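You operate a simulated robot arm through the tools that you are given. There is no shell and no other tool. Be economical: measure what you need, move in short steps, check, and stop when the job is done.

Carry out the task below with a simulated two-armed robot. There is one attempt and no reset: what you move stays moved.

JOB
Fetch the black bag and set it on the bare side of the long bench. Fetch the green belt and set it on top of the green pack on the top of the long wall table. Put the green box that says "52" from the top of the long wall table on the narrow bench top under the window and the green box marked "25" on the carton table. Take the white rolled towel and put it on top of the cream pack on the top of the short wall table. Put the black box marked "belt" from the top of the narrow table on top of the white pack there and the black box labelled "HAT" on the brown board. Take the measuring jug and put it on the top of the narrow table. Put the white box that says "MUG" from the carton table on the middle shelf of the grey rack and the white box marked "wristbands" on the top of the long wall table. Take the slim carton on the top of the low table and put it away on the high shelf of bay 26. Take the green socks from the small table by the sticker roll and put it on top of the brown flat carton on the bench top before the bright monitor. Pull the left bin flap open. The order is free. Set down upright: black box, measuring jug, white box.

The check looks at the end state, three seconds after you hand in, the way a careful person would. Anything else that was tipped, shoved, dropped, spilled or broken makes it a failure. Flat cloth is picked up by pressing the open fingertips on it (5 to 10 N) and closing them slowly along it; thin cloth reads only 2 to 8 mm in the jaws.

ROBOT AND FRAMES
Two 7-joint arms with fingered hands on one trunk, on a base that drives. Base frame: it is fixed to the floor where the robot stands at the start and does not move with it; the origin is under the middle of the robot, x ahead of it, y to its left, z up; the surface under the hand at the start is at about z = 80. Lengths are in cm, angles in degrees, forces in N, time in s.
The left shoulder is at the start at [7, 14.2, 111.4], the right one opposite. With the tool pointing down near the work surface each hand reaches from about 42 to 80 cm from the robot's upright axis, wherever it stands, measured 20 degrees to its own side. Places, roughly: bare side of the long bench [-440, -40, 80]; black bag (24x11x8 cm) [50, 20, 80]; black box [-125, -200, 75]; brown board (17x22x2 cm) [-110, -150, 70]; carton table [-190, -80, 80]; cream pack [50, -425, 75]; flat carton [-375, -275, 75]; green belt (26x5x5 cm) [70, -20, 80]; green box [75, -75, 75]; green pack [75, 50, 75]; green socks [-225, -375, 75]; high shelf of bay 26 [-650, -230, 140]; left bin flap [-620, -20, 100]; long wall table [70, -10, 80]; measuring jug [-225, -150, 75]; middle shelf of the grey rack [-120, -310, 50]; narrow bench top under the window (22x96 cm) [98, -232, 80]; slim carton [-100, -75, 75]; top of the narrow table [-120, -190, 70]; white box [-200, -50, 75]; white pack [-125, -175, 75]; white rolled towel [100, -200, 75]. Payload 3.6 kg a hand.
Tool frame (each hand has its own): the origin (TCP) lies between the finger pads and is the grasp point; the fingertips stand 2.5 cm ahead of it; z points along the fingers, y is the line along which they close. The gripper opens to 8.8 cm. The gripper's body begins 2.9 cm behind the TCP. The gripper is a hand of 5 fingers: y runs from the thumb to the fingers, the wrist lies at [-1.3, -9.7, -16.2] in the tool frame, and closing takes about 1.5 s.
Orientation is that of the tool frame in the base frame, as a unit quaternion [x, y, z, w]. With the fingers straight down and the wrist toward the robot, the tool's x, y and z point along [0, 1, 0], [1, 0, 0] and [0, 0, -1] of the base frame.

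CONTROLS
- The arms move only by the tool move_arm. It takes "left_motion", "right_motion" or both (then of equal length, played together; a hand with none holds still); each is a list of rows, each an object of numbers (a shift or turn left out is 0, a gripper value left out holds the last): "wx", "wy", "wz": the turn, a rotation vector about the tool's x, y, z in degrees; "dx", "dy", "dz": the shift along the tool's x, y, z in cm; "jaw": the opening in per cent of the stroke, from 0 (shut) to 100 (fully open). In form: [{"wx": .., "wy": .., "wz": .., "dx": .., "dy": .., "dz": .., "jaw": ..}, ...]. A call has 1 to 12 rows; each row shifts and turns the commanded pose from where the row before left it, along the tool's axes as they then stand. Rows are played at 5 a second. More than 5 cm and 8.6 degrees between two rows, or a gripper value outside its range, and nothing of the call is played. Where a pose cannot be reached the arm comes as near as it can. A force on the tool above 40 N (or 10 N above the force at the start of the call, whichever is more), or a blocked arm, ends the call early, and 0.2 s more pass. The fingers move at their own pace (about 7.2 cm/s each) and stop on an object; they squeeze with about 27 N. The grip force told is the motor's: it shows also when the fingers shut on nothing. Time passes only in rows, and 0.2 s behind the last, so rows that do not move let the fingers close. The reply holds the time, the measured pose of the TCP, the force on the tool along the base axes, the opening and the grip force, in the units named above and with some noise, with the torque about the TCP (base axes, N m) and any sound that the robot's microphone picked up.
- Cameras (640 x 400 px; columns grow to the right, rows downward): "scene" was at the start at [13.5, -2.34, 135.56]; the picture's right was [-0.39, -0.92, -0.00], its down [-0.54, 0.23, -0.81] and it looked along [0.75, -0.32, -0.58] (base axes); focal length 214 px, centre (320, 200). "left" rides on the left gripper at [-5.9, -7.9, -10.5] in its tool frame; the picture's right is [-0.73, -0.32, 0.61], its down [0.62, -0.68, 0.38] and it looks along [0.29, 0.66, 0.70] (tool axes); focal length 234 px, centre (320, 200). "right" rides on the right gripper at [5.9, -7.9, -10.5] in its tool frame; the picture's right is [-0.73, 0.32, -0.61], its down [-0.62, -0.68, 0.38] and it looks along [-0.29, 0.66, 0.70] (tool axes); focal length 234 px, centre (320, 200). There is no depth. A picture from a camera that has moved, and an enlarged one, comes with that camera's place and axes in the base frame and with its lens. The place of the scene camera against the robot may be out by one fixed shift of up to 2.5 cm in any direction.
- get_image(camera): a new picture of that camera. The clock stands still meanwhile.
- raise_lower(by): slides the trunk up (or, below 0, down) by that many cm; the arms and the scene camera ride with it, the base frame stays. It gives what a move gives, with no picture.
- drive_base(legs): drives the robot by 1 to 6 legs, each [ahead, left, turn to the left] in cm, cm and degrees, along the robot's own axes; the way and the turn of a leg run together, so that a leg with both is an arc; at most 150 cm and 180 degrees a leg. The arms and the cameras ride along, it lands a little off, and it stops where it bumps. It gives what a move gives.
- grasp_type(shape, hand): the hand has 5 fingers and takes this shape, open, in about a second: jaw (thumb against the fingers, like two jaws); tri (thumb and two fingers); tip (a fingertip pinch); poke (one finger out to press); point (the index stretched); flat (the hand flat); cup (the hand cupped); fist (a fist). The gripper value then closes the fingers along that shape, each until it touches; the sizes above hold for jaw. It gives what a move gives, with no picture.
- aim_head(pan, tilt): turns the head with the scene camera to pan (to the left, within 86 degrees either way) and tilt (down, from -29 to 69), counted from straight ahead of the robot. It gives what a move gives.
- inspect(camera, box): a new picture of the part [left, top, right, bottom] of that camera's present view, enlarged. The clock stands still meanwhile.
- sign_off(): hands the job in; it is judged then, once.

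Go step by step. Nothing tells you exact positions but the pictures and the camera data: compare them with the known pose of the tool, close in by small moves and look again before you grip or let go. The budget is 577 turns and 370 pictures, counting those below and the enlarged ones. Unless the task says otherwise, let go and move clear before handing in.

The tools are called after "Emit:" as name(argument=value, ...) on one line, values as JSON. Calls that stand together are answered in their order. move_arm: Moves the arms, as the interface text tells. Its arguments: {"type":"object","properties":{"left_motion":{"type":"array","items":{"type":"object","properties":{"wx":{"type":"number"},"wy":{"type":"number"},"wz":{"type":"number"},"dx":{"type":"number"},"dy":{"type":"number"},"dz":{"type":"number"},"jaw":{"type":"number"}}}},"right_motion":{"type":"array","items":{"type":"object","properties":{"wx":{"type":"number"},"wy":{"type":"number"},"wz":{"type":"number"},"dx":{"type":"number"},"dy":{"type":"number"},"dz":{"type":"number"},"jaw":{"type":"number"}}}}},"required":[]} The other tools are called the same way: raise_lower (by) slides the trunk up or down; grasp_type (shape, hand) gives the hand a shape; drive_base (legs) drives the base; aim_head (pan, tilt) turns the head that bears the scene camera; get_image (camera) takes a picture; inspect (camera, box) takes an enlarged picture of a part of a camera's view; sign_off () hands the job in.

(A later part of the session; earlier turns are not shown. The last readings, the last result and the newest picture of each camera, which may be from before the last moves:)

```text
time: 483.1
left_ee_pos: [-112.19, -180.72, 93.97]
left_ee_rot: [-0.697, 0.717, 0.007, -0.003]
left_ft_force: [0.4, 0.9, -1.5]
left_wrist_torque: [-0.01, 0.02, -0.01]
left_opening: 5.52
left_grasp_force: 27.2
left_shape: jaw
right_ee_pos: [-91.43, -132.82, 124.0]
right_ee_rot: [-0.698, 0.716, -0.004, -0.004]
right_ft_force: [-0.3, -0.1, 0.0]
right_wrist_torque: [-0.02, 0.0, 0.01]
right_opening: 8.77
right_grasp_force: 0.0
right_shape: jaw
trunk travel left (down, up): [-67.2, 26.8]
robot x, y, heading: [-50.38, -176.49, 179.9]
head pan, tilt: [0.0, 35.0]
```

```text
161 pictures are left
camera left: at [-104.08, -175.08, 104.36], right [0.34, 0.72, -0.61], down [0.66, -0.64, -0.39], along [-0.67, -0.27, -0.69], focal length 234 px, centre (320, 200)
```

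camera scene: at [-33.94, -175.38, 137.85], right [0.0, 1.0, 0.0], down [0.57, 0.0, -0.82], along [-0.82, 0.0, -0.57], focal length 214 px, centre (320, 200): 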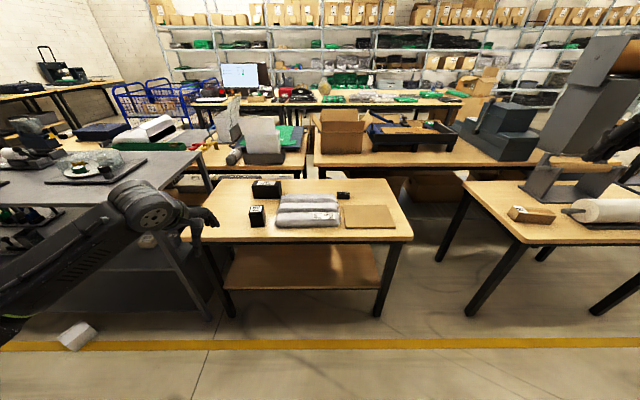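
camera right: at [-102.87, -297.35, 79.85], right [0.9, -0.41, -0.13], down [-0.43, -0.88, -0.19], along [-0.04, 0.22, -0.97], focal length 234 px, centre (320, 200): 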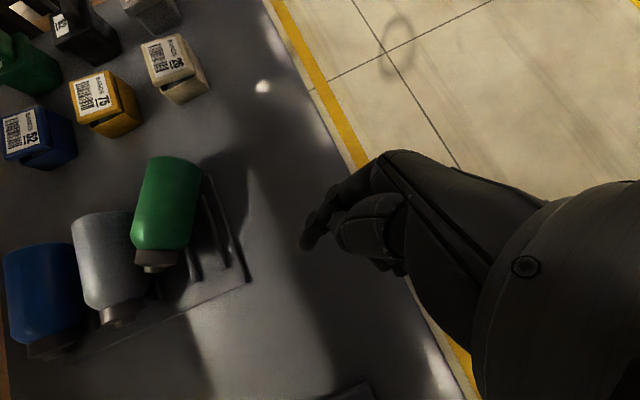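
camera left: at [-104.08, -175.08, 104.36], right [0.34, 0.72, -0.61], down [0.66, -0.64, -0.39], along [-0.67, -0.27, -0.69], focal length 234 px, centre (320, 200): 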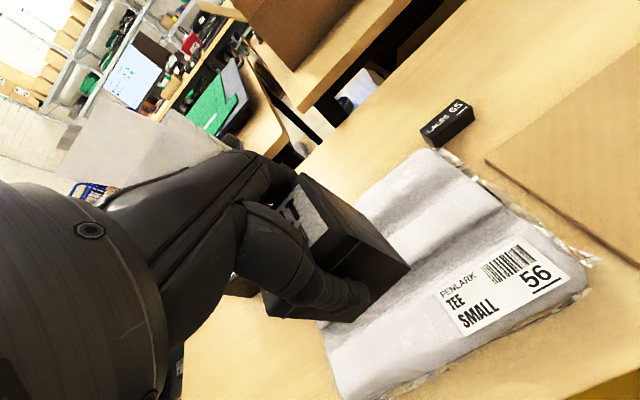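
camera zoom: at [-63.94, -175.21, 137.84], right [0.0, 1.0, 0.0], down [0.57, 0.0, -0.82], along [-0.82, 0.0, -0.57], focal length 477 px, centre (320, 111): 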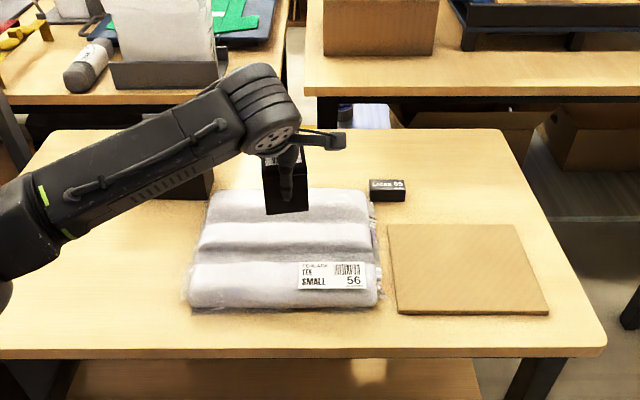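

Emit:
move_arm(left_motion=[{"dy": 1.8}, {"dz": 4}, {"dz": 2.5}])

Emit:
move_arm(left_motion=[{"dz": 0.5}, {"dz": 0.5}, {"dz": 0.5}])

Emit:
inspect(camera="scene", box=[240, 180, 400, 300])

```text
time: 483.9
left_ee_pos: [-114.02, -180.7, 87.54]
left_ee_rot: [-0.696, 0.718, 0.006, -0.003]
left_ft_force: [-0.2, 0.0, -0.6]
left_wrist_torque: [-0.03, 0.0, 0.0]
left_opening: 5.54
left_grasp_force: 27.0
left_shape: jaw
right_ee_pos: [-91.23, -132.92, 123.99]
right_ee_rot: [-0.698, 0.716, -0.003, -0.004]
right_ft_force: [-0.2, -0.2, 0.1]
right_wrist_torque: [0.03, -0.03, -0.01]
right_opening: 8.75
right_grasp_force: 0.0
right_shape: jaw
trunk travel left (down, up): [-67.2, 26.8]
robot x, y, heading: [-50.61, -176.27, 180.1]
head pan, tilt: [0.0, 35.0]
```

```text
time: 484.8
left_ee_pos: [-114.02, -180.75, 86.08]
left_ee_rot: [-0.697, 0.717, 0.006, -0.003]
left_ft_force: [0.0, 0.6, 0.1]
left_wrist_torque: [0.0, 0.0, 0.03]
left_opening: 5.54
left_grasp_force: 26.8
left_shape: jaw
right_ee_pos: [-91.39, -133.04, 123.94]
right_ee_rot: [-0.698, 0.716, -0.004, -0.003]
right_ft_force: [0.1, 0.4, -0.5]
right_wrist_torque: [-0.06, 0.03, 0.01]
right_opening: 8.76
right_grasp_force: 0.1
right_shape: jaw
trunk travel left (down, up): [-67.2, 26.8]
robot x, y, heading: [-50.63, -176.37, 179.8]
head pan, tilt: [0.0, 35.0]
```

```text
3.33 times, centred on (320, 240) of scene
camera zoom: at [-63.87, -175.32, 137.85], right [0.0, 1.0, 0.0], down [0.57, 0.0, -0.82], along [-0.82, 0.0, -0.57], focal length 715 px, centre (320, 67)
```

zoom: 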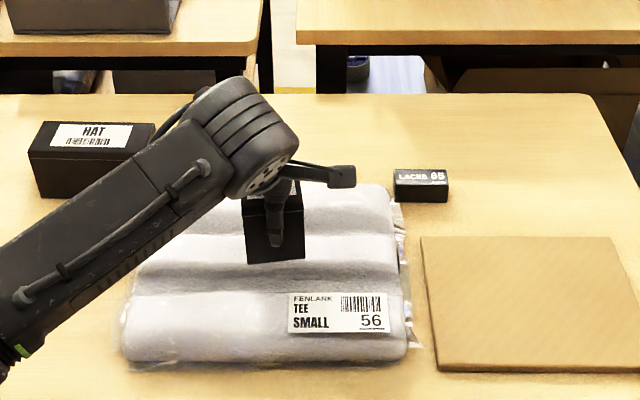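

Emit:
move_arm(left_motion=[{"dz": 0.5}, {"dz": 0.5}, {"dz": 0.5}])

Emit:
move_arm(left_motion=[{"dz": 0.4}, {"dz": 0.4}])

```text
time: 485.6
left_ee_pos: [-114.01, -180.6, 84.47]
left_ee_rot: [-0.697, 0.717, 0.007, -0.002]
left_ft_force: [-1.0, -0.4, -0.4]
left_wrist_torque: [-0.01, 0.02, -0.01]
left_opening: 5.55
left_grasp_force: 26.6
left_shape: jaw
right_ee_pos: [-91.34, -132.99, 124.0]
right_ee_rot: [-0.698, 0.716, -0.004, -0.004]
right_ft_force: [-0.6, -0.5, 0.6]
right_wrist_torque: [-0.03, -0.01, 0.0]
right_opening: 8.77
right_grasp_force: 0.0
right_shape: jaw
trunk travel left (down, up): [-67.2, 26.8]
robot x, y, heading: [-50.4, -176.66, 180.0]
head pan, tilt: [0.0, 35.0]
```

```text
time: 486.1
left_ee_pos: [-114.08, -180.56, 83.78]
left_ee_rot: [-0.697, 0.717, 0.006, -0.003]
left_ft_force: [-0.3, -0.9, -0.8]
left_wrist_torque: [0.04, 0.01, -0.01]
left_opening: 5.55
left_grasp_force: 27.7
left_shape: jaw
right_ee_pos: [-91.26, -132.92, 123.9]
right_ee_rot: [-0.698, 0.716, -0.004, -0.003]
right_ft_force: [-0.4, -0.4, -0.2]
right_wrist_torque: [0.0, 0.0, 0.02]
right_opening: 8.79
right_grasp_force: 0.1
right_shape: jaw
trunk travel left (down, up): [-67.2, 26.8]
robot x, y, heading: [-50.47, -176.4, 179.8]
head pan, tilt: [0.0, 35.0]
```

Emit:
move_arm(left_motion=[{"dz": 0.5}, {"dz": 0.5}, {"dz": 0.4}])

Emit:
move_arm(left_motion=[{"dz": 0.4}, {"dz": 0.4}])

Emit:
inspect(camera="scene", box=[240, 180, 400, 300])

```text
time: 486.9
left_ee_pos: [-114.02, -180.77, 82.43]
left_ee_rot: [-0.696, 0.718, 0.007, -0.002]
left_ft_force: [-0.3, -0.5, -1.1]
left_wrist_torque: [0.0, -0.05, -0.01]
left_opening: 5.53
left_grasp_force: 27.0
left_shape: jaw
right_ee_pos: [-91.24, -132.85, 123.97]
right_ee_rot: [-0.698, 0.716, -0.004, -0.004]
right_ft_force: [0.0, -0.3, -0.2]
right_wrist_torque: [-0.01, 0.02, 0.04]
right_opening: 8.78
right_grasp_force: 0.1
right_shape: jaw
trunk travel left (down, up): [-67.2, 26.8]
robot x, y, heading: [-50.38, -176.33, 180.1]
head pan, tilt: [0.0, 35.0]
```

```text
time: 487.6
left_ee_pos: [-113.89, -180.59, 81.89]
left_ee_rot: [-0.697, 0.717, 0.008, -0.005]
left_ft_force: [0.2, 1.9, 16.3]
left_wrist_torque: [-0.24, 0.39, 0.02]
left_opening: 5.46
left_grasp_force: 26.7
left_shape: jaw
right_ee_pos: [-91.01, -132.8, 124.14]
right_ee_rot: [-0.698, 0.716, -0.003, -0.005]
right_ft_force: [-0.3, 0.0, 0.2]
right_wrist_torque: [0.0, -0.01, 0.01]
right_opening: 8.76
right_grasp_force: 0.1
right_shape: jaw
trunk travel left (down, up): [-67.2, 26.8]
robot x, y, heading: [-50.62, -176.3, 179.8]
head pan, tilt: [0.0, 35.0]
```

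```text
3.33 times, centred on (320, 240) of scene
camera zoom: at [-63.52, -175.28, 137.92], right [0.0, 1.0, 0.0], down [0.57, 0.0, -0.82], along [-0.82, 0.0, -0.57], focal length 715 px, centre (320, 67)
```

zoom: 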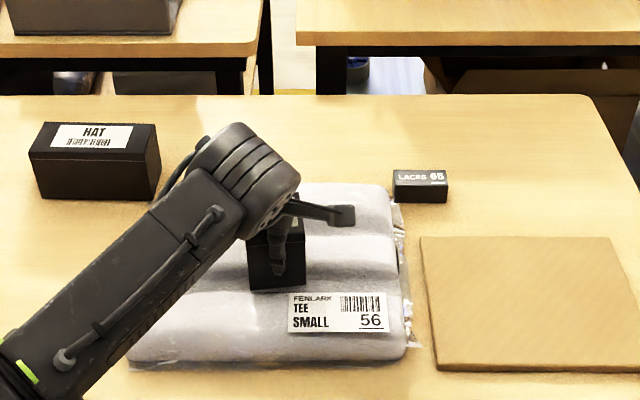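

Emit:
move_arm(left_motion=[{"dz": -0.3}, {"jaw": 20}, {"jaw": 45}, {"jaw": 75}, {"jaw": 100}, {"dz": -2}, {"dz": -4}, {"dz": -4}, {"dz": -4}, {"dz": -4}])

Emit:
inspect(camera="scene", box=[240, 160, 400, 280])

```text
time: 489.8
left_ee_pos: [-113.77, -180.77, 99.91]
left_ee_rot: [-0.696, 0.718, 0.006, -0.002]
left_ft_force: [0.6, -0.1, 0.9]
left_wrist_torque: [0.01, 0.01, 0.03]
left_opening: 8.8
left_grasp_force: 0.0
left_shape: jaw
right_ee_pos: [-91.26, -133.02, 124.03]
right_ee_rot: [-0.698, 0.716, -0.003, -0.004]
right_ft_force: [0.0, -0.1, 0.3]
right_wrist_torque: [0.0, -0.01, -0.03]
right_opening: 8.77
right_grasp_force: 0.0
right_shape: jaw
trunk travel left (down, up): [-67.2, 26.8]
robot x, y, heading: [-50.36, -176.23, 179.6]
head pan, tilt: [0.0, 35.0]
```

```text
3.33 times, centred on (320, 220) of scene
camera zoom: at [-63.78, -175.32, 137.85], right [0.0, 1.0, 0.0], down [0.57, 0.0, -0.82], along [-0.82, 0.0, -0.57], focal length 715 px, centre (320, 133)
```

zoom: 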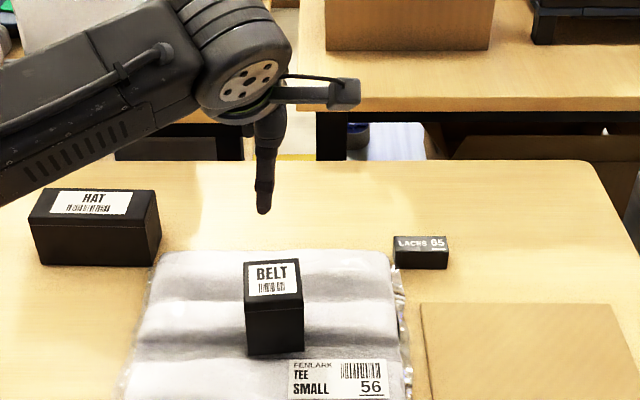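

BELT stands upright on the pack. Now HAT: drive 18 forward and move left hand over it.

Emit:
drive_base(legs=[[17, 0, 0]])

Emit:
move_arm(left_motion=[{"dx": 4}, {"dx": 4}, {"dx": 4}, {"dx": 4}, {"dx": 4}, {"dx": 3.5}])

Emit:
get_image(camera="left")

```text
time: 491.2
left_ee_pos: [-130.94, -180.88, 99.89]
left_ee_rot: [-0.696, 0.718, 0.007, -0.003]
left_ft_force: [0.5, 0.1, -0.3]
left_wrist_torque: [0.01, -0.02, -0.01]
left_opening: 8.81
left_grasp_force: 0.0
left_shape: jaw
right_ee_pos: [-108.41, -132.9, 124.07]
right_ee_rot: [-0.697, 0.717, -0.003, -0.005]
right_ft_force: [0.3, -0.4, 0.7]
right_wrist_torque: [0.0, 0.01, -0.02]
right_opening: 8.76
right_grasp_force: 0.0
right_shape: jaw
trunk travel left (down, up): [-67.2, 26.8]
robot x, y, heading: [-67.47, -176.44, 180.0]
head pan, tilt: [0.0, 35.0]
```

```text
time: 492.6
left_ee_pos: [-131.48, -204.58, 99.78]
left_ee_rot: [-0.696, 0.718, 0.006, -0.003]
left_ft_force: [-0.5, 0.3, 0.7]
left_wrist_torque: [0.0, 0.01, -0.01]
left_opening: 8.8
left_grasp_force: 0.2
left_shape: jaw
right_ee_pos: [-108.39, -132.92, 124.15]
right_ee_rot: [-0.698, 0.716, -0.004, -0.004]
right_ft_force: [-0.3, -0.1, -0.2]
right_wrist_torque: [0.0, -0.01, -0.02]
right_opening: 8.78
right_grasp_force: 0.1
right_shape: jaw
trunk travel left (down, up): [-67.2, 26.8]
robot x, y, heading: [-67.41, -176.66, 179.9]
head pan, tilt: [0.0, 35.0]
```

```text
157 pictures are left
camera left: at [-123.46, -198.89, 110.09], right [0.34, 0.72, -0.61], down [0.66, -0.64, -0.4], along [-0.67, -0.27, -0.69], focal length 234 px, centre (320, 200)
```

left: 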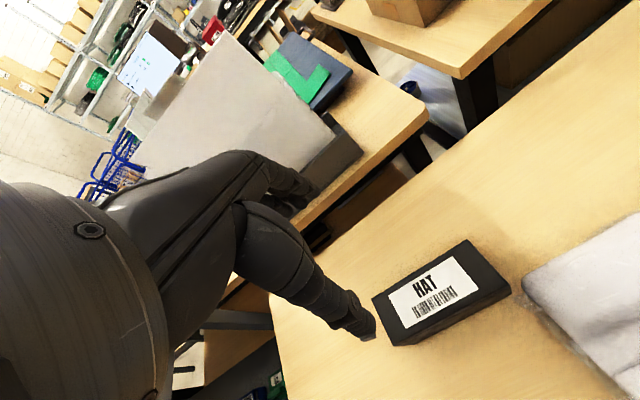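

Emit:
move_arm(left_motion=[{"dy": -1.1, "dx": -1}, {"dz": 4}, {"dz": 4}, {"dz": 4}])

Emit:
get_image(camera="left")

```text
time: 493.6
left_ee_pos: [-130.73, -203.19, 87.55]
left_ee_rot: [-0.696, 0.718, 0.006, -0.002]
left_ft_force: [0.0, -0.2, -0.1]
left_wrist_torque: [0.04, 0.0, 0.02]
left_opening: 8.79
left_grasp_force: 0.0
left_shape: jaw
right_ee_pos: [-108.4, -132.89, 124.11]
right_ee_rot: [-0.698, 0.716, -0.003, -0.005]
right_ft_force: [0.3, 0.3, 0.6]
right_wrist_torque: [0.0, -0.02, 0.02]
right_opening: 8.76
right_grasp_force: 0.1
right_shape: jaw
trunk travel left (down, up): [-67.2, 26.8]
robot x, y, heading: [-67.57, -176.3, 179.9]
head pan, tilt: [0.0, 35.0]
```

```text
156 pictures are left
camera left: at [-122.56, -197.61, 97.94], right [0.34, 0.72, -0.61], down [0.66, -0.64, -0.4], along [-0.67, -0.27, -0.69], focal length 234 px, centre (320, 200)
```

left: 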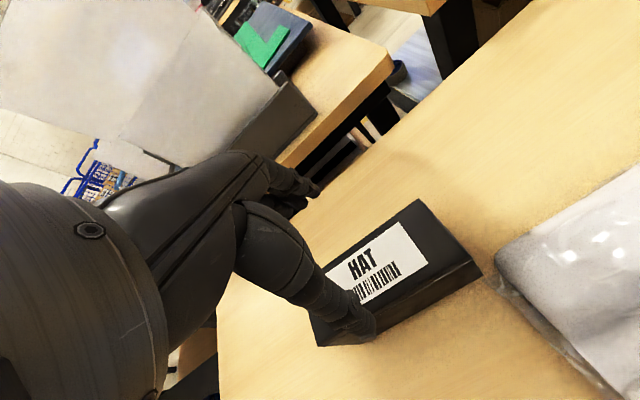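

Emit:
move_arm(left_motion=[{"dz": 4, "dy": -0.4}, {"dz": 3}, {"dz": 1.8}, {"jaw": 0}, {"jaw": 0}, {"jaw": 0}, {"jaw": 0}, {"jaw": 0}, {"jaw": 0}])

Emit:
move_arm(left_motion=[{"dz": -2}, {"dz": -4}, {"dz": -4}, {"dz": -4}, {"dz": -4}])

Emit:
get_image(camera="left")

```text
time: 495.6
left_ee_pos: [-130.46, -203.13, 78.79]
left_ee_rot: [-0.697, 0.717, 0.007, -0.002]
left_ft_force: [0.1, 0.1, 0.1]
left_wrist_torque: [0.01, 0.03, -0.01]
left_opening: 5.19
left_grasp_force: 26.6
left_shape: jaw
right_ee_pos: [-108.39, -132.95, 124.0]
right_ee_rot: [-0.698, 0.716, -0.004, -0.004]
right_ft_force: [-0.3, 1.1, 0.3]
right_wrist_torque: [0.0, 0.0, -0.01]
right_opening: 8.78
right_grasp_force: 0.0
right_shape: jaw
trunk travel left (down, up): [-67.2, 26.8]
robot x, y, heading: [-67.98, -176.47, 180.1]
head pan, tilt: [0.0, 35.0]
```

```text
time: 496.8
left_ee_pos: [-130.1, -203.29, 97.03]
left_ee_rot: [-0.696, 0.718, 0.006, -0.003]
left_ft_force: [0.7, 0.5, -1.1]
left_wrist_torque: [0.0, -0.01, -0.03]
left_opening: 5.17
left_grasp_force: 27.1
left_shape: jaw
right_ee_pos: [-108.3, -133.02, 124.12]
right_ee_rot: [-0.698, 0.716, -0.004, -0.004]
right_ft_force: [-0.8, -0.1, -0.2]
right_wrist_torque: [-0.02, 0.01, -0.01]
right_opening: 8.76
right_grasp_force: 0.2
right_shape: jaw
trunk travel left (down, up): [-67.2, 26.8]
robot x, y, heading: [-67.99, -176.45, 180.0]
head pan, tilt: [0.0, 35.0]
```

```text
155 pictures are left
camera left: at [-121.95, -197.68, 107.33], right [0.34, 0.72, -0.61], down [0.66, -0.64, -0.4], along [-0.67, -0.27, -0.69], focal length 234 px, centre (320, 200)
```

left: 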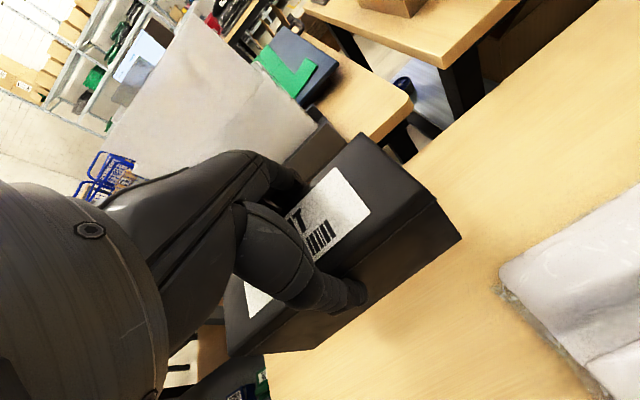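

Emit:
move_arm(left_motion=[{"dz": -4}, {"dz": -2}])

Emit:
drive_base(legs=[[-18, 0, 0], [0, -51, 0]])

Emit:
get_image(camera="left")

Emit:
aim_head(pan=10, tilt=45)

Emit:
get_image(camera="scene")

```text
time: 497.4
left_ee_pos: [-130.01, -203.31, 103.04]
left_ee_rot: [-0.696, 0.718, 0.007, -0.002]
left_ft_force: [0.4, -0.3, -1.1]
left_wrist_torque: [0.04, 0.0, 0.01]
left_opening: 5.18
left_grasp_force: 27.0
left_shape: jaw
right_ee_pos: [-108.39, -132.96, 124.0]
right_ee_rot: [-0.698, 0.716, -0.003, -0.004]
right_ft_force: [0.0, 0.3, -0.5]
right_wrist_torque: [0.01, 0.03, 0.03]
right_opening: 8.75
right_grasp_force: 0.1
right_shape: jaw
trunk travel left (down, up): [-67.2, 26.8]
robot x, y, heading: [-67.32, -176.12, 180.1]
head pan, tilt: [0.0, 35.0]
```

```text
time: 501.5
left_ee_pos: [-111.95, -152.23, 103.0]
left_ee_rot: [-0.697, 0.717, 0.006, -0.003]
left_ft_force: [-0.2, 0.1, -1.0]
left_wrist_torque: [0.0, 0.01, 0.0]
left_opening: 5.17
left_grasp_force: 26.4
left_shape: jaw
right_ee_pos: [-90.24, -81.82, 124.03]
right_ee_rot: [-0.698, 0.716, -0.004, -0.004]
right_ft_force: [-0.4, -0.6, -0.4]
right_wrist_torque: [0.0, 0.0, -0.01]
right_opening: 8.75
right_grasp_force: 0.0
right_shape: jaw
trunk travel left (down, up): [-67.2, 26.8]
robot x, y, heading: [-49.32, -125.13, 180.0]
head pan, tilt: [0.0, 35.0]
```

```text
154 pictures are left
camera left: at [-103.68, -146.64, 113.29], right [0.34, 0.72, -0.61], down [0.66, -0.64, -0.4], along [-0.67, -0.27, -0.69], focal length 234 px, centre (320, 200)
```

left: 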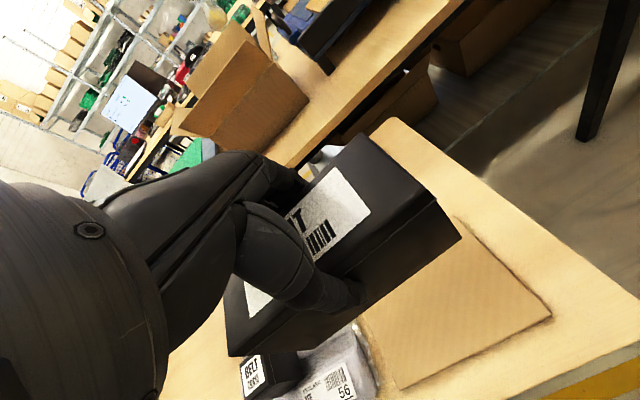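

```text
time: 502.3
left_ee_pos: [-111.92, -152.25, 102.93]
left_ee_rot: [-0.697, 0.717, 0.006, -0.003]
left_ft_force: [0.4, 0.0, -1.3]
left_wrist_torque: [0.01, 0.04, 0.0]
left_opening: 5.17
left_grasp_force: 27.4
left_shape: jaw
right_ee_pos: [-90.17, -81.78, 124.06]
right_ee_rot: [-0.699, 0.715, -0.004, -0.003]
right_ft_force: [0.6, 0.5, -0.7]
right_wrist_torque: [0.01, 0.0, -0.03]
right_opening: 8.77
right_grasp_force: 0.2
right_shape: jaw
trunk travel left (down, up): [-67.2, 26.8]
robot x, y, heading: [-49.07, -125.14, 180.0]
head pan, tilt: [10.0, 45.0]
```

```text
153 pictures are left
camera scene: at [-61.98, -125.56, 136.37], right [-0.17, 0.98, 0.0], down [0.7, 0.12, -0.71], along [-0.7, -0.12, -0.71], focal length 214 px, centre (320, 200)
```

scene: 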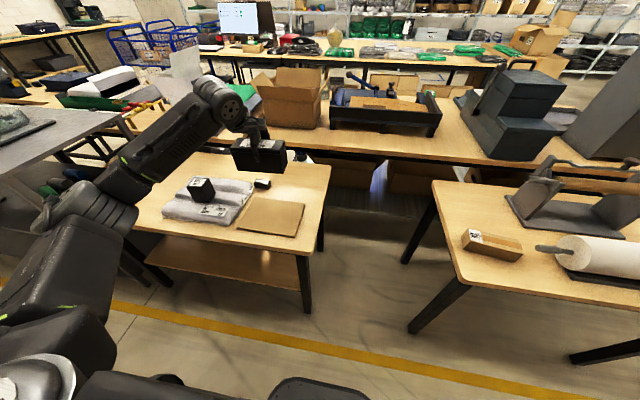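

Emit:
move_arm(left_motion=[{"dx": 1.2}, {"dz": 4}, {"dz": 4}, {"dz": 4}, {"dz": 4}, {"dz": 3}])

Emit:
inspect(camera="scene", box=[180, 130, 340, 250])

```text
time: 503.7
left_ee_pos: [-112.01, -153.3, 83.9]
left_ee_rot: [-0.698, 0.716, 0.006, -0.002]
left_ft_force: [0.2, -1.4, -1.4]
left_wrist_torque: [0.03, 0.03, -0.01]
left_opening: 5.18
left_grasp_force: 26.8
left_shape: jaw
right_ee_pos: [-90.26, -81.86, 124.07]
right_ee_rot: [-0.698, 0.716, -0.004, -0.004]
right_ft_force: [-1.9, -0.4, -0.6]
right_wrist_torque: [0.0, -0.03, 0.01]
right_opening: 8.78
right_grasp_force: 0.1
right_shape: jaw
trunk travel left (down, up): [-67.2, 26.8]
robot x, y, heading: [-48.96, -125.29, 179.9]
head pan, tilt: [10.0, 45.0]
```

```text
3.33 times, centred on (260, 190) of scene
camera zoom: at [-62.0, -125.61, 136.37], right [-0.17, 0.98, 0.0], down [0.7, 0.12, -0.71], along [-0.7, -0.12, -0.71], focal length 715 px, centre (520, 233)
```

zoom: 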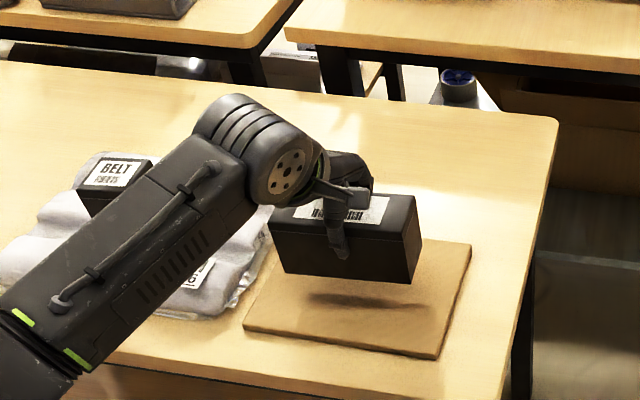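

Emit:
move_arm(left_motion=[{"dz": 1}, {"dz": 0.7}, {"dz": 0.5}])

Emit:
move_arm(left_motion=[{"dz": 0.5}, {"dz": 0.4}])

```text
time: 504.5
left_ee_pos: [-112.13, -153.24, 81.88]
left_ee_rot: [-0.697, 0.717, 0.006, -0.002]
left_ft_force: [0.2, 0.8, -1.6]
left_wrist_torque: [0.02, -0.05, 0.02]
left_opening: 5.17
left_grasp_force: 27.3
left_shape: jaw
right_ee_pos: [-90.23, -81.78, 124.03]
right_ee_rot: [-0.699, 0.716, -0.004, -0.004]
right_ft_force: [0.2, 0.4, -0.6]
right_wrist_torque: [0.01, 0.03, -0.02]
right_opening: 8.76
right_grasp_force: 0.0
right_shape: jaw
trunk travel left (down, up): [-67.2, 26.8]
robot x, y, heading: [-49.31, -125.28, 180.1]
head pan, tilt: [10.0, 45.0]
```

```text
time: 505.1
left_ee_pos: [-112.13, -153.33, 80.84]
left_ee_rot: [-0.697, 0.717, 0.007, -0.002]
left_ft_force: [-1.0, 0.2, -1.5]
left_wrist_torque: [-0.01, -0.02, -0.02]
left_opening: 5.17
left_grasp_force: 26.5
left_shape: jaw
right_ee_pos: [-90.28, -81.91, 123.99]
right_ee_rot: [-0.698, 0.716, -0.004, -0.004]
right_ft_force: [0.0, -0.3, 0.7]
right_wrist_torque: [0.0, -0.01, -0.04]
right_opening: 8.8
right_grasp_force: 0.1
right_shape: jaw
trunk travel left (down, up): [-67.2, 26.8]
robot x, y, heading: [-49.2, -125.64, 180.3]
head pan, tilt: [10.0, 45.0]
```

Emit:
move_arm(left_motion=[{"dz": 0.4}, {"dz": 0.4}])

Emit:
move_arm(left_motion=[{"dz": 0.4}, {"dz": 0.3}])

```text
time: 505.7
left_ee_pos: [-112.2, -153.27, 80.07]
left_ee_rot: [-0.697, 0.717, 0.006, -0.002]
left_ft_force: [-0.4, -0.9, -0.6]
left_wrist_torque: [-0.01, 0.01, -0.02]
left_opening: 5.15
left_grasp_force: 26.9
left_shape: jaw
right_ee_pos: [-90.29, -81.81, 124.0]
right_ee_rot: [-0.698, 0.716, -0.004, -0.003]
right_ft_force: [-0.7, 0.4, -0.6]
right_wrist_torque: [-0.01, 0.0, 0.03]
right_opening: 8.78
right_grasp_force: 0.0
right_shape: jaw
trunk travel left (down, up): [-67.2, 26.8]
robot x, y, heading: [-49.13, -125.3, 180.0]
head pan, tilt: [10.0, 45.0]
```

```text
time: 506.3
left_ee_pos: [-112.07, -153.32, 79.72]
left_ee_rot: [-0.697, 0.717, 0.009, -0.006]
left_ft_force: [-3.6, -1.4, 22.9]
left_wrist_torque: [-0.1, -0.09, -0.05]
left_opening: 5.17
left_grasp_force: 27.3
left_shape: jaw
right_ee_pos: [-90.0, -81.75, 124.18]
right_ee_rot: [-0.699, 0.715, -0.002, -0.005]
right_ft_force: [0.0, -0.7, 0.4]
right_wrist_torque: [-0.01, -0.02, 0.0]
right_opening: 8.76
right_grasp_force: 0.0
right_shape: jaw
trunk travel left (down, up): [-67.2, 26.8]
robot x, y, heading: [-49.49, -125.3, 179.8]
head pan, tilt: [10.0, 45.0]
```

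Contact. Ease, release and rise.

Emit:
move_arm(left_motion=[{"dz": -0.3}, {"jaw": 30}, {"jaw": 60}, {"jaw": 100}, {"jaw": 100}, {"dz": -3}, {"dz": -4}, {"dz": -4}, {"dz": -4}, {"dz": -4}])

Emit:
inspect(camera="scene", box=[150, 130, 350, 270])

Emit:
inspect(camera="scene", box=[430, 190, 640, 310])

```text
time: 508.5
left_ee_pos: [-111.78, -153.38, 98.77]
left_ee_rot: [-0.697, 0.717, 0.005, -0.003]
left_ft_force: [0.1, 0.5, -0.6]
left_wrist_torque: [0.01, -0.01, 0.02]
left_opening: 8.77
left_grasp_force: 0.0
left_shape: jaw
right_ee_pos: [-90.16, -81.91, 123.95]
right_ee_rot: [-0.698, 0.716, -0.003, -0.005]
right_ft_force: [0.5, -0.1, -0.3]
right_wrist_torque: [0.02, 0.0, 0.02]
right_opening: 8.78
right_grasp_force: 0.2
right_shape: jaw
trunk travel left (down, up): [-67.2, 26.8]
robot x, y, heading: [-49.38, -125.32, 179.9]
head pan, tilt: [10.0, 45.0]
```

```text
2.86 times, centred on (250, 200) of scene
camera zoom: at [-61.88, -125.56, 136.37], right [-0.17, 0.98, 0.0], down [0.7, 0.12, -0.71], along [-0.7, -0.12, -0.71], focal length 613 px, centre (520, 200)
```

zoom: 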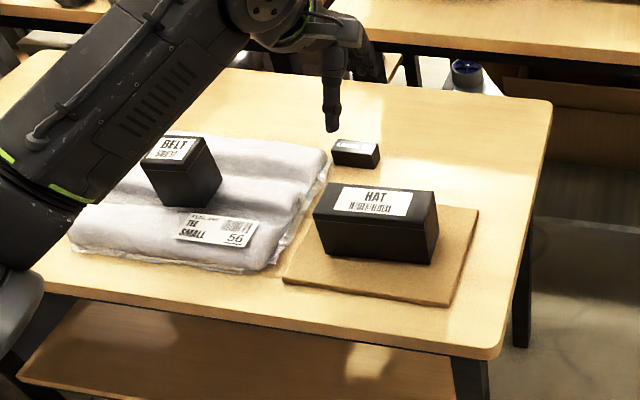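

```text
3.05 times, centred on (535, 250) of scene
camera zoom: at [-61.88, -125.56, 136.37], right [-0.17, 0.98, 0.0], down [0.7, 0.12, -0.71], along [-0.7, -0.12, -0.71], focal length 654 px, centre (-335, 48)
```

zoom: 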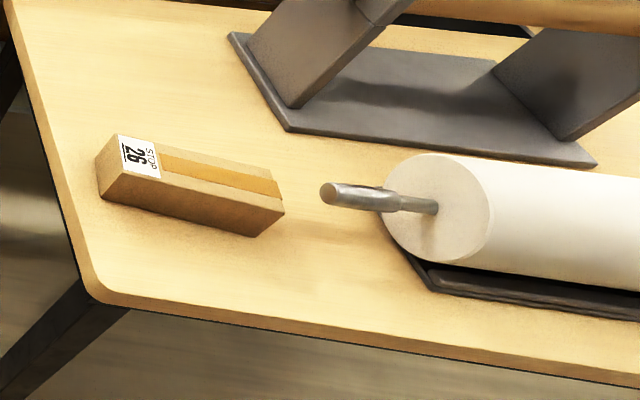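

BELT and HAT are done. For the fallen MUG, a fingertip pinch on both ends of its fin would let it hang upright. I look at the "tip" shape of the left hand.

Emit:
drive_base(legs=[[-32, 0, 0]])

Emit:
grasp_type(shape="tip", hand="left")

Emit:
aim_head(pan=20, tilt=30)

Emit:
inspect(camera="scene", box=[200, 130, 400, 270])

Emit:
get_image(camera="left")

```text
time: 510.6
left_ee_pos: [-79.96, -153.41, 98.73]
left_ee_rot: [-0.697, 0.717, 0.006, -0.002]
left_ft_force: [0.1, 0.2, -0.8]
left_wrist_torque: [-0.02, 0.01, -0.04]
left_opening: 8.75
left_grasp_force: 0.1
left_shape: jaw
right_ee_pos: [-58.26, -81.9, 124.03]
right_ee_rot: [-0.698, 0.716, -0.003, -0.004]
right_ft_force: [-0.8, -0.8, 0.1]
right_wrist_torque: [-0.01, -0.03, -0.01]
right_opening: 8.75
right_grasp_force: 0.0
right_shape: jaw
trunk travel left (down, up): [-67.2, 26.8]
robot x, y, heading: [-17.54, -125.16, 180.0]
head pan, tilt: [10.0, 45.0]
```

```text
time: 511.5
left_ee_pos: [-79.84, -153.37, 98.64]
left_ee_rot: [-0.697, 0.717, 0.006, -0.002]
left_ft_force: [0.1, -0.2, 0.3]
left_wrist_torque: [0.01, 0.01, 0.01]
left_opening: 8.78
left_grasp_force: 0.0
left_shape: tip
right_ee_pos: [-58.4, -81.91, 124.02]
right_ee_rot: [-0.699, 0.716, -0.004, -0.004]
right_ft_force: [-0.8, -0.2, 0.3]
right_wrist_torque: [-0.01, 0.0, -0.01]
right_opening: 8.77
right_grasp_force: 0.1
right_shape: jaw
trunk travel left (down, up): [-67.2, 26.8]
robot x, y, heading: [-17.33, -125.37, 180.0]
head pan, tilt: [10.0, 45.0]
```

```text
time: 512.3
left_ee_pos: [-79.97, -153.51, 98.75]
left_ee_rot: [-0.698, 0.717, 0.006, -0.003]
left_ft_force: [-0.3, -0.1, -1.2]
left_wrist_torque: [0.0, 0.01, 0.0]
left_opening: 8.77
left_grasp_force: 0.0
left_shape: tip
right_ee_pos: [-58.25, -81.85, 123.99]
right_ee_rot: [-0.698, 0.716, -0.003, -0.003]
right_ft_force: [0.2, 0.6, -0.2]
right_wrist_torque: [0.03, 0.02, 0.02]
right_opening: 8.76
right_grasp_force: 0.0
right_shape: jaw
trunk travel left (down, up): [-67.2, 26.8]
robot x, y, heading: [-17.51, -125.17, 179.9]
head pan, tilt: [20.0, 30.0]
```

```text
2.86 times, centred on (300, 200) of scene
camera zoom: at [-30.51, -127.27, 138.62], right [-0.34, 0.94, 0.0], down [0.47, 0.17, -0.87], along [-0.81, -0.3, -0.5], focal length 613 px, centre (377, 200)
```

zoom: 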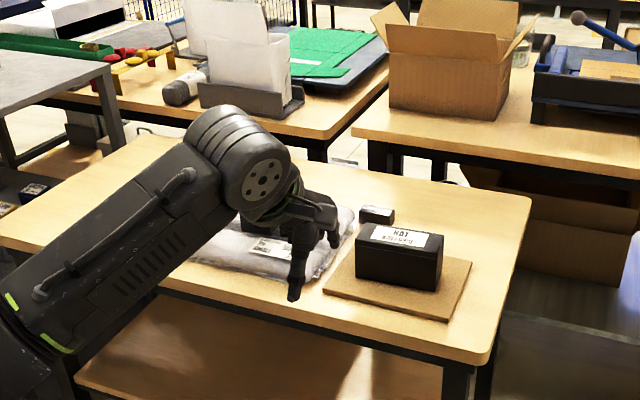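

```text
148 pictures are left
camera left: at [-71.81, -147.78, 109.05], right [0.34, 0.72, -0.61], down [0.66, -0.64, -0.4], along [-0.67, -0.27, -0.69], focal length 234 px, centre (320, 200)
```

left: 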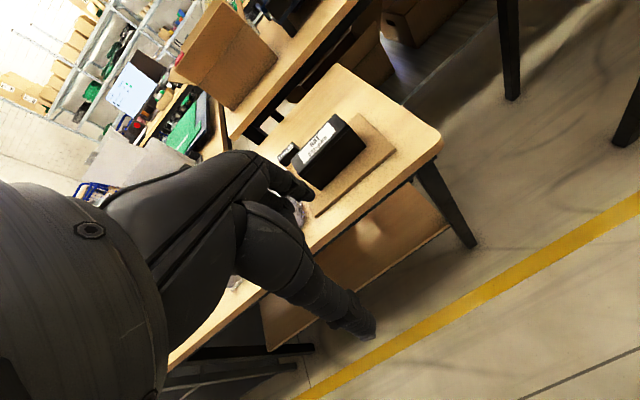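

The tip shape gives thumb + index. I go back to the fallen MUG and lower the trunk.

Emit:
drive_base(legs=[[0, 120, 0], [0, 55, 0]])

Emit:
aim_head(pan=10, tilt=55)

Emit:
get_image(camera="scene")

```text
time: 521.1
left_ee_pos: [-81.05, -327.93, 98.72]
left_ee_rot: [-0.694, 0.72, 0.006, -0.003]
left_ft_force: [0.9, -0.1, 0.7]
left_wrist_torque: [-0.02, 0.0, 0.03]
left_opening: 8.76
left_grasp_force: 0.1
left_shape: tip
right_ee_pos: [-58.84, -256.55, 123.96]
right_ee_rot: [-0.696, 0.718, -0.003, -0.004]
right_ft_force: [1.5, 0.3, 0.3]
right_wrist_torque: [-0.01, 0.0, 0.0]
right_opening: 8.77
right_grasp_force: 0.0
right_shape: jaw
trunk travel left (down, up): [-67.2, 26.8]
robot x, y, heading: [-18.4, -300.25, 179.5]
head pan, tilt: [20.0, 30.0]
```

```text
time: 522.0
left_ee_pos: [-81.14, -327.88, 98.67]
left_ee_rot: [-0.694, 0.719, 0.006, -0.003]
left_ft_force: [-0.9, -0.2, 0.2]
left_wrist_torque: [0.02, 0.03, 0.0]
left_opening: 8.8
left_grasp_force: 0.1
left_shape: tip
right_ee_pos: [-58.86, -256.57, 124.06]
right_ee_rot: [-0.695, 0.719, -0.004, -0.004]
right_ft_force: [0.4, -0.2, -0.5]
right_wrist_torque: [-0.02, 0.0, 0.01]
right_opening: 8.75
right_grasp_force: 0.2
right_shape: jaw
trunk travel left (down, up): [-67.2, 26.8]
robot x, y, heading: [-18.39, -300.23, 179.5]
head pan, tilt: [10.0, 55.0]
```

```text
147 pictures are left
camera scene: at [-30.03, -300.43, 135.03], right [-0.16, 0.99, 0.0], down [0.81, 0.13, -0.57], along [-0.57, -0.09, -0.82], focal length 214 px, centre (320, 200)
```

scene: 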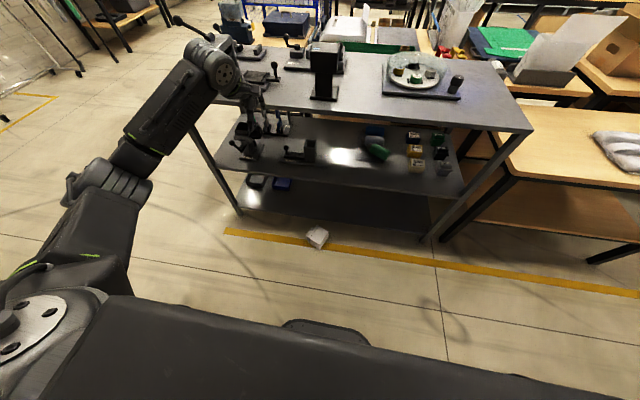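

Emit:
raise_lower(by=-40)

Emit:
raise_lower(by=-24)

Emit:
get_image(camera="left")

Emit:
aim_head(pan=12, tilt=48)

Emit:
get_image(camera="scene")

```text
time: 525.8
left_ee_pos: [-81.14, -328.01, 58.68]
left_ee_rot: [-0.694, 0.72, 0.006, -0.002]
left_ft_force: [0.2, 0.3, -0.1]
left_wrist_torque: [0.02, 0.03, 0.05]
left_opening: 8.78
left_grasp_force: 0.1
left_shape: tip
right_ee_pos: [-58.84, -256.51, 83.95]
right_ee_rot: [-0.695, 0.719, -0.003, -0.003]
right_ft_force: [0.8, -0.1, -0.8]
right_wrist_torque: [-0.01, 0.0, -0.01]
right_opening: 8.75
right_grasp_force: 0.0
right_shape: jaw
trunk travel left (down, up): [-27.2, 66.8]
robot x, y, heading: [-18.45, -300.4, 179.6]
head pan, tilt: [10.0, 55.0]
```

```text
time: 528.3
left_ee_pos: [-81.08, -328.0, 34.67]
left_ee_rot: [-0.694, 0.72, 0.006, -0.003]
left_ft_force: [0.2, -0.2, -0.7]
left_wrist_torque: [0.01, 0.03, 0.03]
left_opening: 8.82
left_grasp_force: 0.1
left_shape: tip
right_ee_pos: [-58.86, -256.57, 60.06]
right_ee_rot: [-0.695, 0.719, -0.004, -0.003]
right_ft_force: [0.0, -0.6, 1.2]
right_wrist_torque: [-0.02, 0.02, 0.0]
right_opening: 8.81
right_grasp_force: 0.0
right_shape: jaw
trunk travel left (down, up): [-3.2, 90.8]
robot x, y, heading: [-18.34, -300.52, 179.6]
head pan, tilt: [10.0, 55.0]
```

```text
146 pictures are left
camera left: at [-72.91, -322.39, 45.06], right [0.34, 0.72, -0.61], down [0.65, -0.65, -0.4], along [-0.68, -0.26, -0.69], focal length 234 px, centre (320, 200)
```

left: 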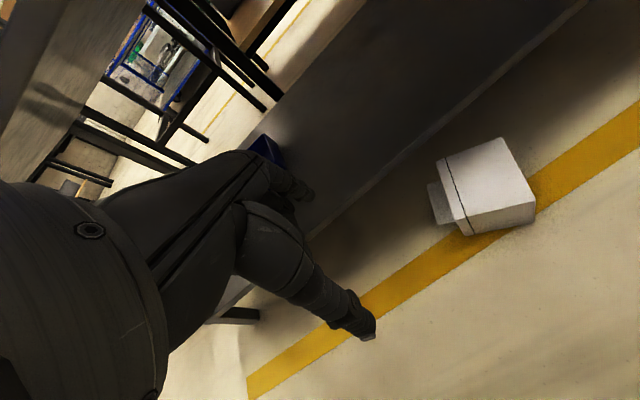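

```text
time: 529.0
left_ee_pos: [-81.07, -327.86, 34.66]
left_ee_rot: [-0.694, 0.719, 0.007, -0.002]
left_ft_force: [-0.2, -0.4, -0.7]
left_wrist_torque: [0.04, 0.0, 0.01]
left_opening: 8.76
left_grasp_force: 0.1
left_shape: tip
right_ee_pos: [-58.89, -256.6, 60.09]
right_ee_rot: [-0.696, 0.718, -0.003, -0.004]
right_ft_force: [0.2, -0.5, -0.2]
right_wrist_torque: [-0.01, -0.02, -0.03]
right_opening: 8.76
right_grasp_force: 0.1
right_shape: jaw
trunk travel left (down, up): [-3.2, 90.8]
robot x, y, heading: [-18.06, -300.32, 179.3]
head pan, tilt: [12.0, 48.0]
```

```text
145 pictures are left
camera scene: at [-30.63, -300.82, 71.95], right [-0.2, 0.98, 0.0], down [0.73, 0.15, -0.67], along [-0.66, -0.13, -0.74], focal length 214 px, centre (320, 200)
```

scene: 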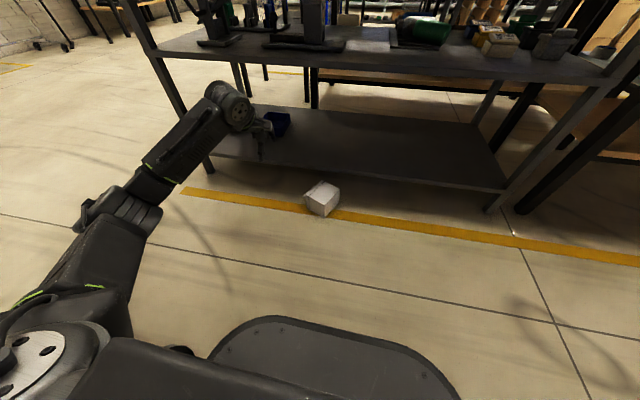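

Emit:
inspect(camera="left", box=[410, 120, 560, 250])

```text
3.08 times, centred on (485, 185) of left
camera zoom: at [-72.91, -322.39, 45.05], right [0.34, 0.72, -0.61], down [0.65, -0.65, -0.4], along [-0.68, -0.26, -0.69], focal length 720 px, centre (-188, 246)
```

zoom: 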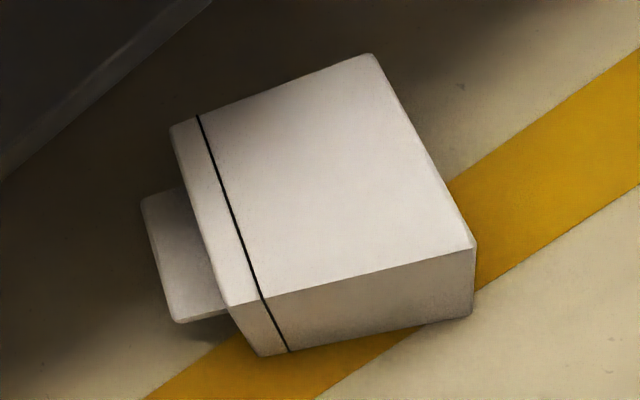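

I have the geometry: fin centre ≈[-93.2,-318.1,4.3], 7.8 long. I align the left hand's closing axis with the fin and approach.

Emit:
drive_base(legs=[[15, 0, 0]])

Emit:
move_arm(left_motion=[{"wz": 7.7}, {"wz": 7.7}, {"wz": 7.6}, {"dx": -2, "dz": 4}, {"dx": -2, "dz": 4}, {"dz": 4}])

Emit:
get_image(camera="left")

```text
time: 530.4
left_ee_pos: [-96.28, -327.83, 34.68]
left_ee_rot: [-0.694, 0.72, 0.006, -0.004]
left_ft_force: [0.0, 0.1, -0.1]
left_wrist_torque: [-0.01, -0.01, 0.01]
left_opening: 8.76
left_grasp_force: 0.0
left_shape: tip
right_ee_pos: [-73.94, -256.48, 60.07]
right_ee_rot: [-0.696, 0.718, -0.003, -0.003]
right_ft_force: [-0.6, 0.2, -0.1]
right_wrist_torque: [0.02, -0.03, 0.02]
right_opening: 8.75
right_grasp_force: 0.0
right_shape: jaw
trunk travel left (down, up): [-3.2, 90.8]
robot x, y, heading: [-33.29, -299.96, 179.4]
head pan, tilt: [12.0, 48.0]
```

```text
time: 531.8
left_ee_pos: [-94.58, -324.03, 22.7]
left_ee_rot: [-0.535, 0.845, 0.005, -0.004]
left_ft_force: [0.8, 0.8, -0.1]
left_wrist_torque: [-0.02, -0.01, 0.02]
left_opening: 8.78
left_grasp_force: 0.2
left_shape: tip
right_ee_pos: [-73.8, -256.48, 60.04]
right_ee_rot: [-0.696, 0.718, -0.003, -0.003]
right_ft_force: [-0.1, 0.4, 0.4]
right_wrist_torque: [0.04, 0.01, 0.01]
right_opening: 8.76
right_grasp_force: 0.2
right_shape: jaw
trunk travel left (down, up): [-3.2, 90.8]
robot x, y, heading: [-33.45, -300.21, 179.6]
head pan, tilt: [12.0, 48.0]
```

```text
143 pictures are left
camera left: at [-84.86, -322.18, 32.97], right [0.59, 0.52, -0.61], down [0.35, -0.85, -0.39], along [-0.73, 0.02, -0.69], focal length 234 px, centre (320, 200)
```

left: 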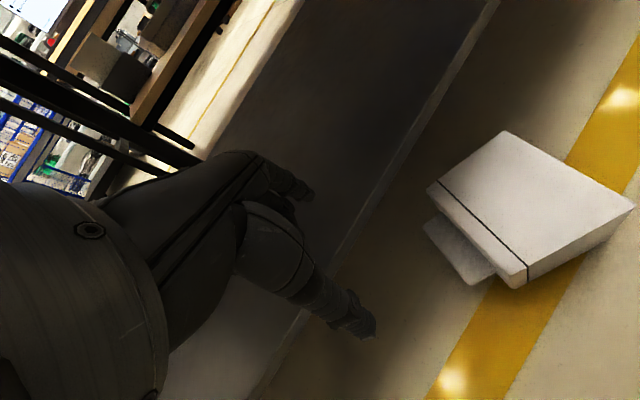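

Emit:
move_arm(left_motion=[{"wz": 2, "dx": -3}, {"dx": -2.7, "dy": 1.4}, {"dz": 4}, {"dz": 4}])

Emit:
get_image(camera="left")

Emit:
inspect(camera="scene", box=[200, 120, 400, 260])

```text
time: 532.8
left_ee_pos: [-93.47, -318.43, 14.67]
left_ee_rot: [-0.522, 0.853, 0.006, -0.005]
left_ft_force: [-0.3, -0.6, -0.4]
left_wrist_torque: [0.01, 0.0, 0.01]
left_opening: 8.76
left_grasp_force: 0.1
left_shape: tip
right_ee_pos: [-73.84, -256.36, 60.11]
right_ee_rot: [-0.696, 0.718, -0.005, -0.005]
right_ft_force: [0.0, 0.0, -0.3]
right_wrist_torque: [-0.02, 0.01, -0.04]
right_opening: 8.75
right_grasp_force: 0.1
right_shape: jaw
trunk travel left (down, up): [-3.2, 90.8]
robot x, y, heading: [-33.23, -299.95, 179.3]
head pan, tilt: [12.0, 48.0]
```

```text
142 pictures are left
camera left: at [-83.71, -316.78, 24.9], right [0.61, 0.5, -0.61], down [0.32, -0.86, -0.39], along [-0.73, 0.04, -0.69], focal length 234 px, centre (320, 200)
```

left: 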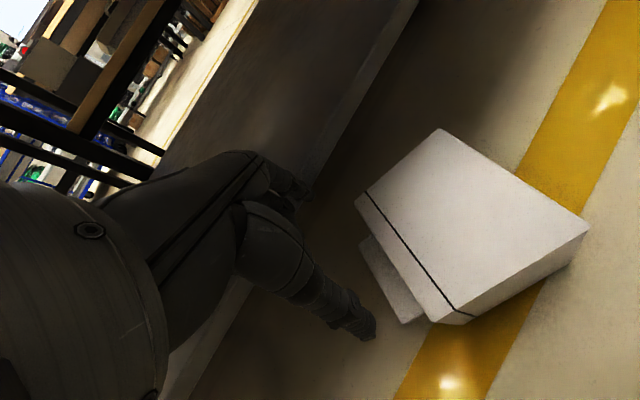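

```text
2.86 times, centred on (300, 190) of scene
camera zoom: at [-45.71, -300.67, 71.95], right [-0.2, 0.98, 0.0], down [0.73, 0.15, -0.67], along [-0.66, -0.13, -0.74], focal length 613 px, centre (377, 229)
```

zoom: 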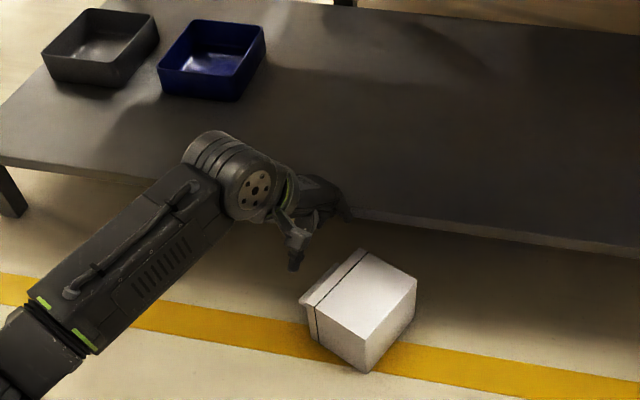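

Emit:
move_arm(left_motion=[{"dz": 3}, {"dz": 2}])

Emit:
inspect(camera="left", box=[260, 140, 460, 360])

Emit:
inspect(camera="scene", box=[250, 150, 370, 240])

```text
time: 533.4
left_ee_pos: [-93.56, -318.31, 9.55]
left_ee_rot: [-0.522, 0.853, 0.006, -0.004]
left_ft_force: [0.3, -0.2, -0.5]
left_wrist_torque: [0.01, 0.0, 0.03]
left_opening: 8.78
left_grasp_force: 0.2
left_shape: tip
right_ee_pos: [-73.83, -256.52, 60.07]
right_ee_rot: [-0.695, 0.719, -0.004, -0.004]
right_ft_force: [-0.2, -0.9, 0.4]
right_wrist_torque: [0.0, 0.01, 0.02]
right_opening: 8.76
right_grasp_force: 0.1
right_shape: jaw
trunk travel left (down, up): [-3.2, 90.8]
robot x, y, heading: [-33.24, -300.43, 179.5]
head pan, tilt: [12.0, 48.0]
```

```text
1.82 times, centred on (360, 250) of left
camera zoom: at [-83.77, -316.7, 19.93], right [0.61, 0.5, -0.61], down [0.32, -0.86, -0.39], along [-0.73, 0.04, -0.69], focal length 426 px, centre (247, 109)
```

zoom: 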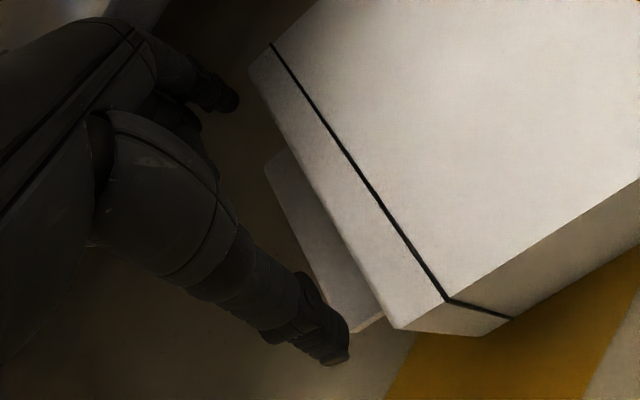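

```text
4.44 times, centred on (310, 195) of scene
camera zoom: at [-45.72, -300.67, 71.95], right [-0.2, 0.98, 0.0], down [0.73, 0.15, -0.67], along [-0.66, -0.13, -0.74], focal length 953 px, centre (364, 222)
```

zoom: 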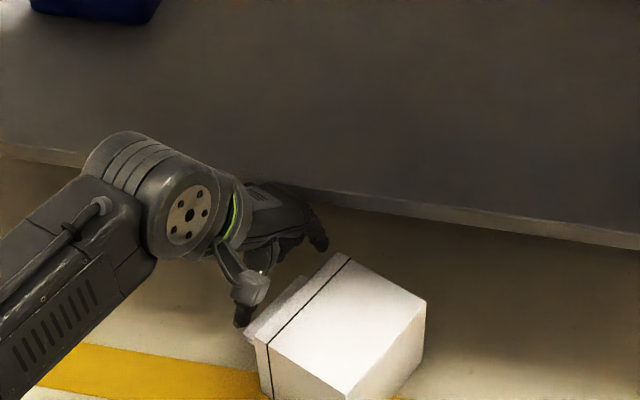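

Emit:
move_arm(left_motion=[{"dy": -0.6, "dx": -0.3}, {"dz": 2}, {"dz": 1.5}])

Emit:
inspect(camera="left", box=[260, 140, 460, 360])

```text
time: 534.2
left_ee_pos: [-92.86, -318.32, 6.1]
left_ee_rot: [-0.521, 0.853, 0.005, -0.004]
left_ft_force: [0.9, 0.4, 0.2]
left_wrist_torque: [0.01, 0.0, -0.01]
left_opening: 8.77
left_grasp_force: 0.1
left_shape: tip
right_ee_pos: [-73.9, -256.41, 60.0]
right_ee_rot: [-0.695, 0.719, -0.003, -0.003]
right_ft_force: [0.0, 0.3, 0.9]
right_wrist_torque: [0.0, 0.02, -0.01]
right_opening: 8.77
right_grasp_force: 0.1
right_shape: jaw
trunk travel left (down, up): [-3.2, 90.8]
robot x, y, heading: [-33.0, -300.57, 179.5]
head pan, tilt: [12.0, 48.0]
```

```text
1.82 times, centred on (360, 250) of left
camera zoom: at [-83.16, -316.67, 16.47], right [0.61, 0.5, -0.61], down [0.32, -0.86, -0.39], along [-0.73, 0.05, -0.69], focal length 426 px, centre (247, 109)
```

zoom: 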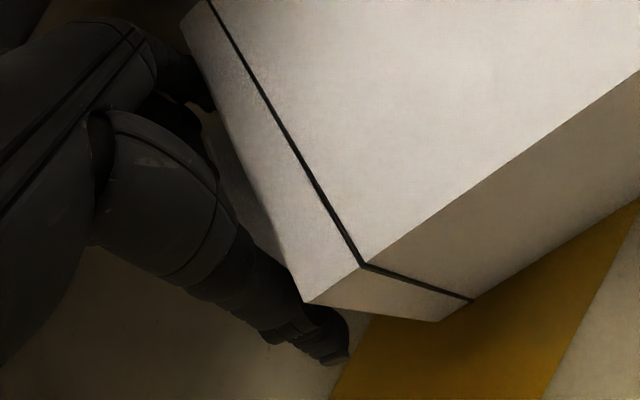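

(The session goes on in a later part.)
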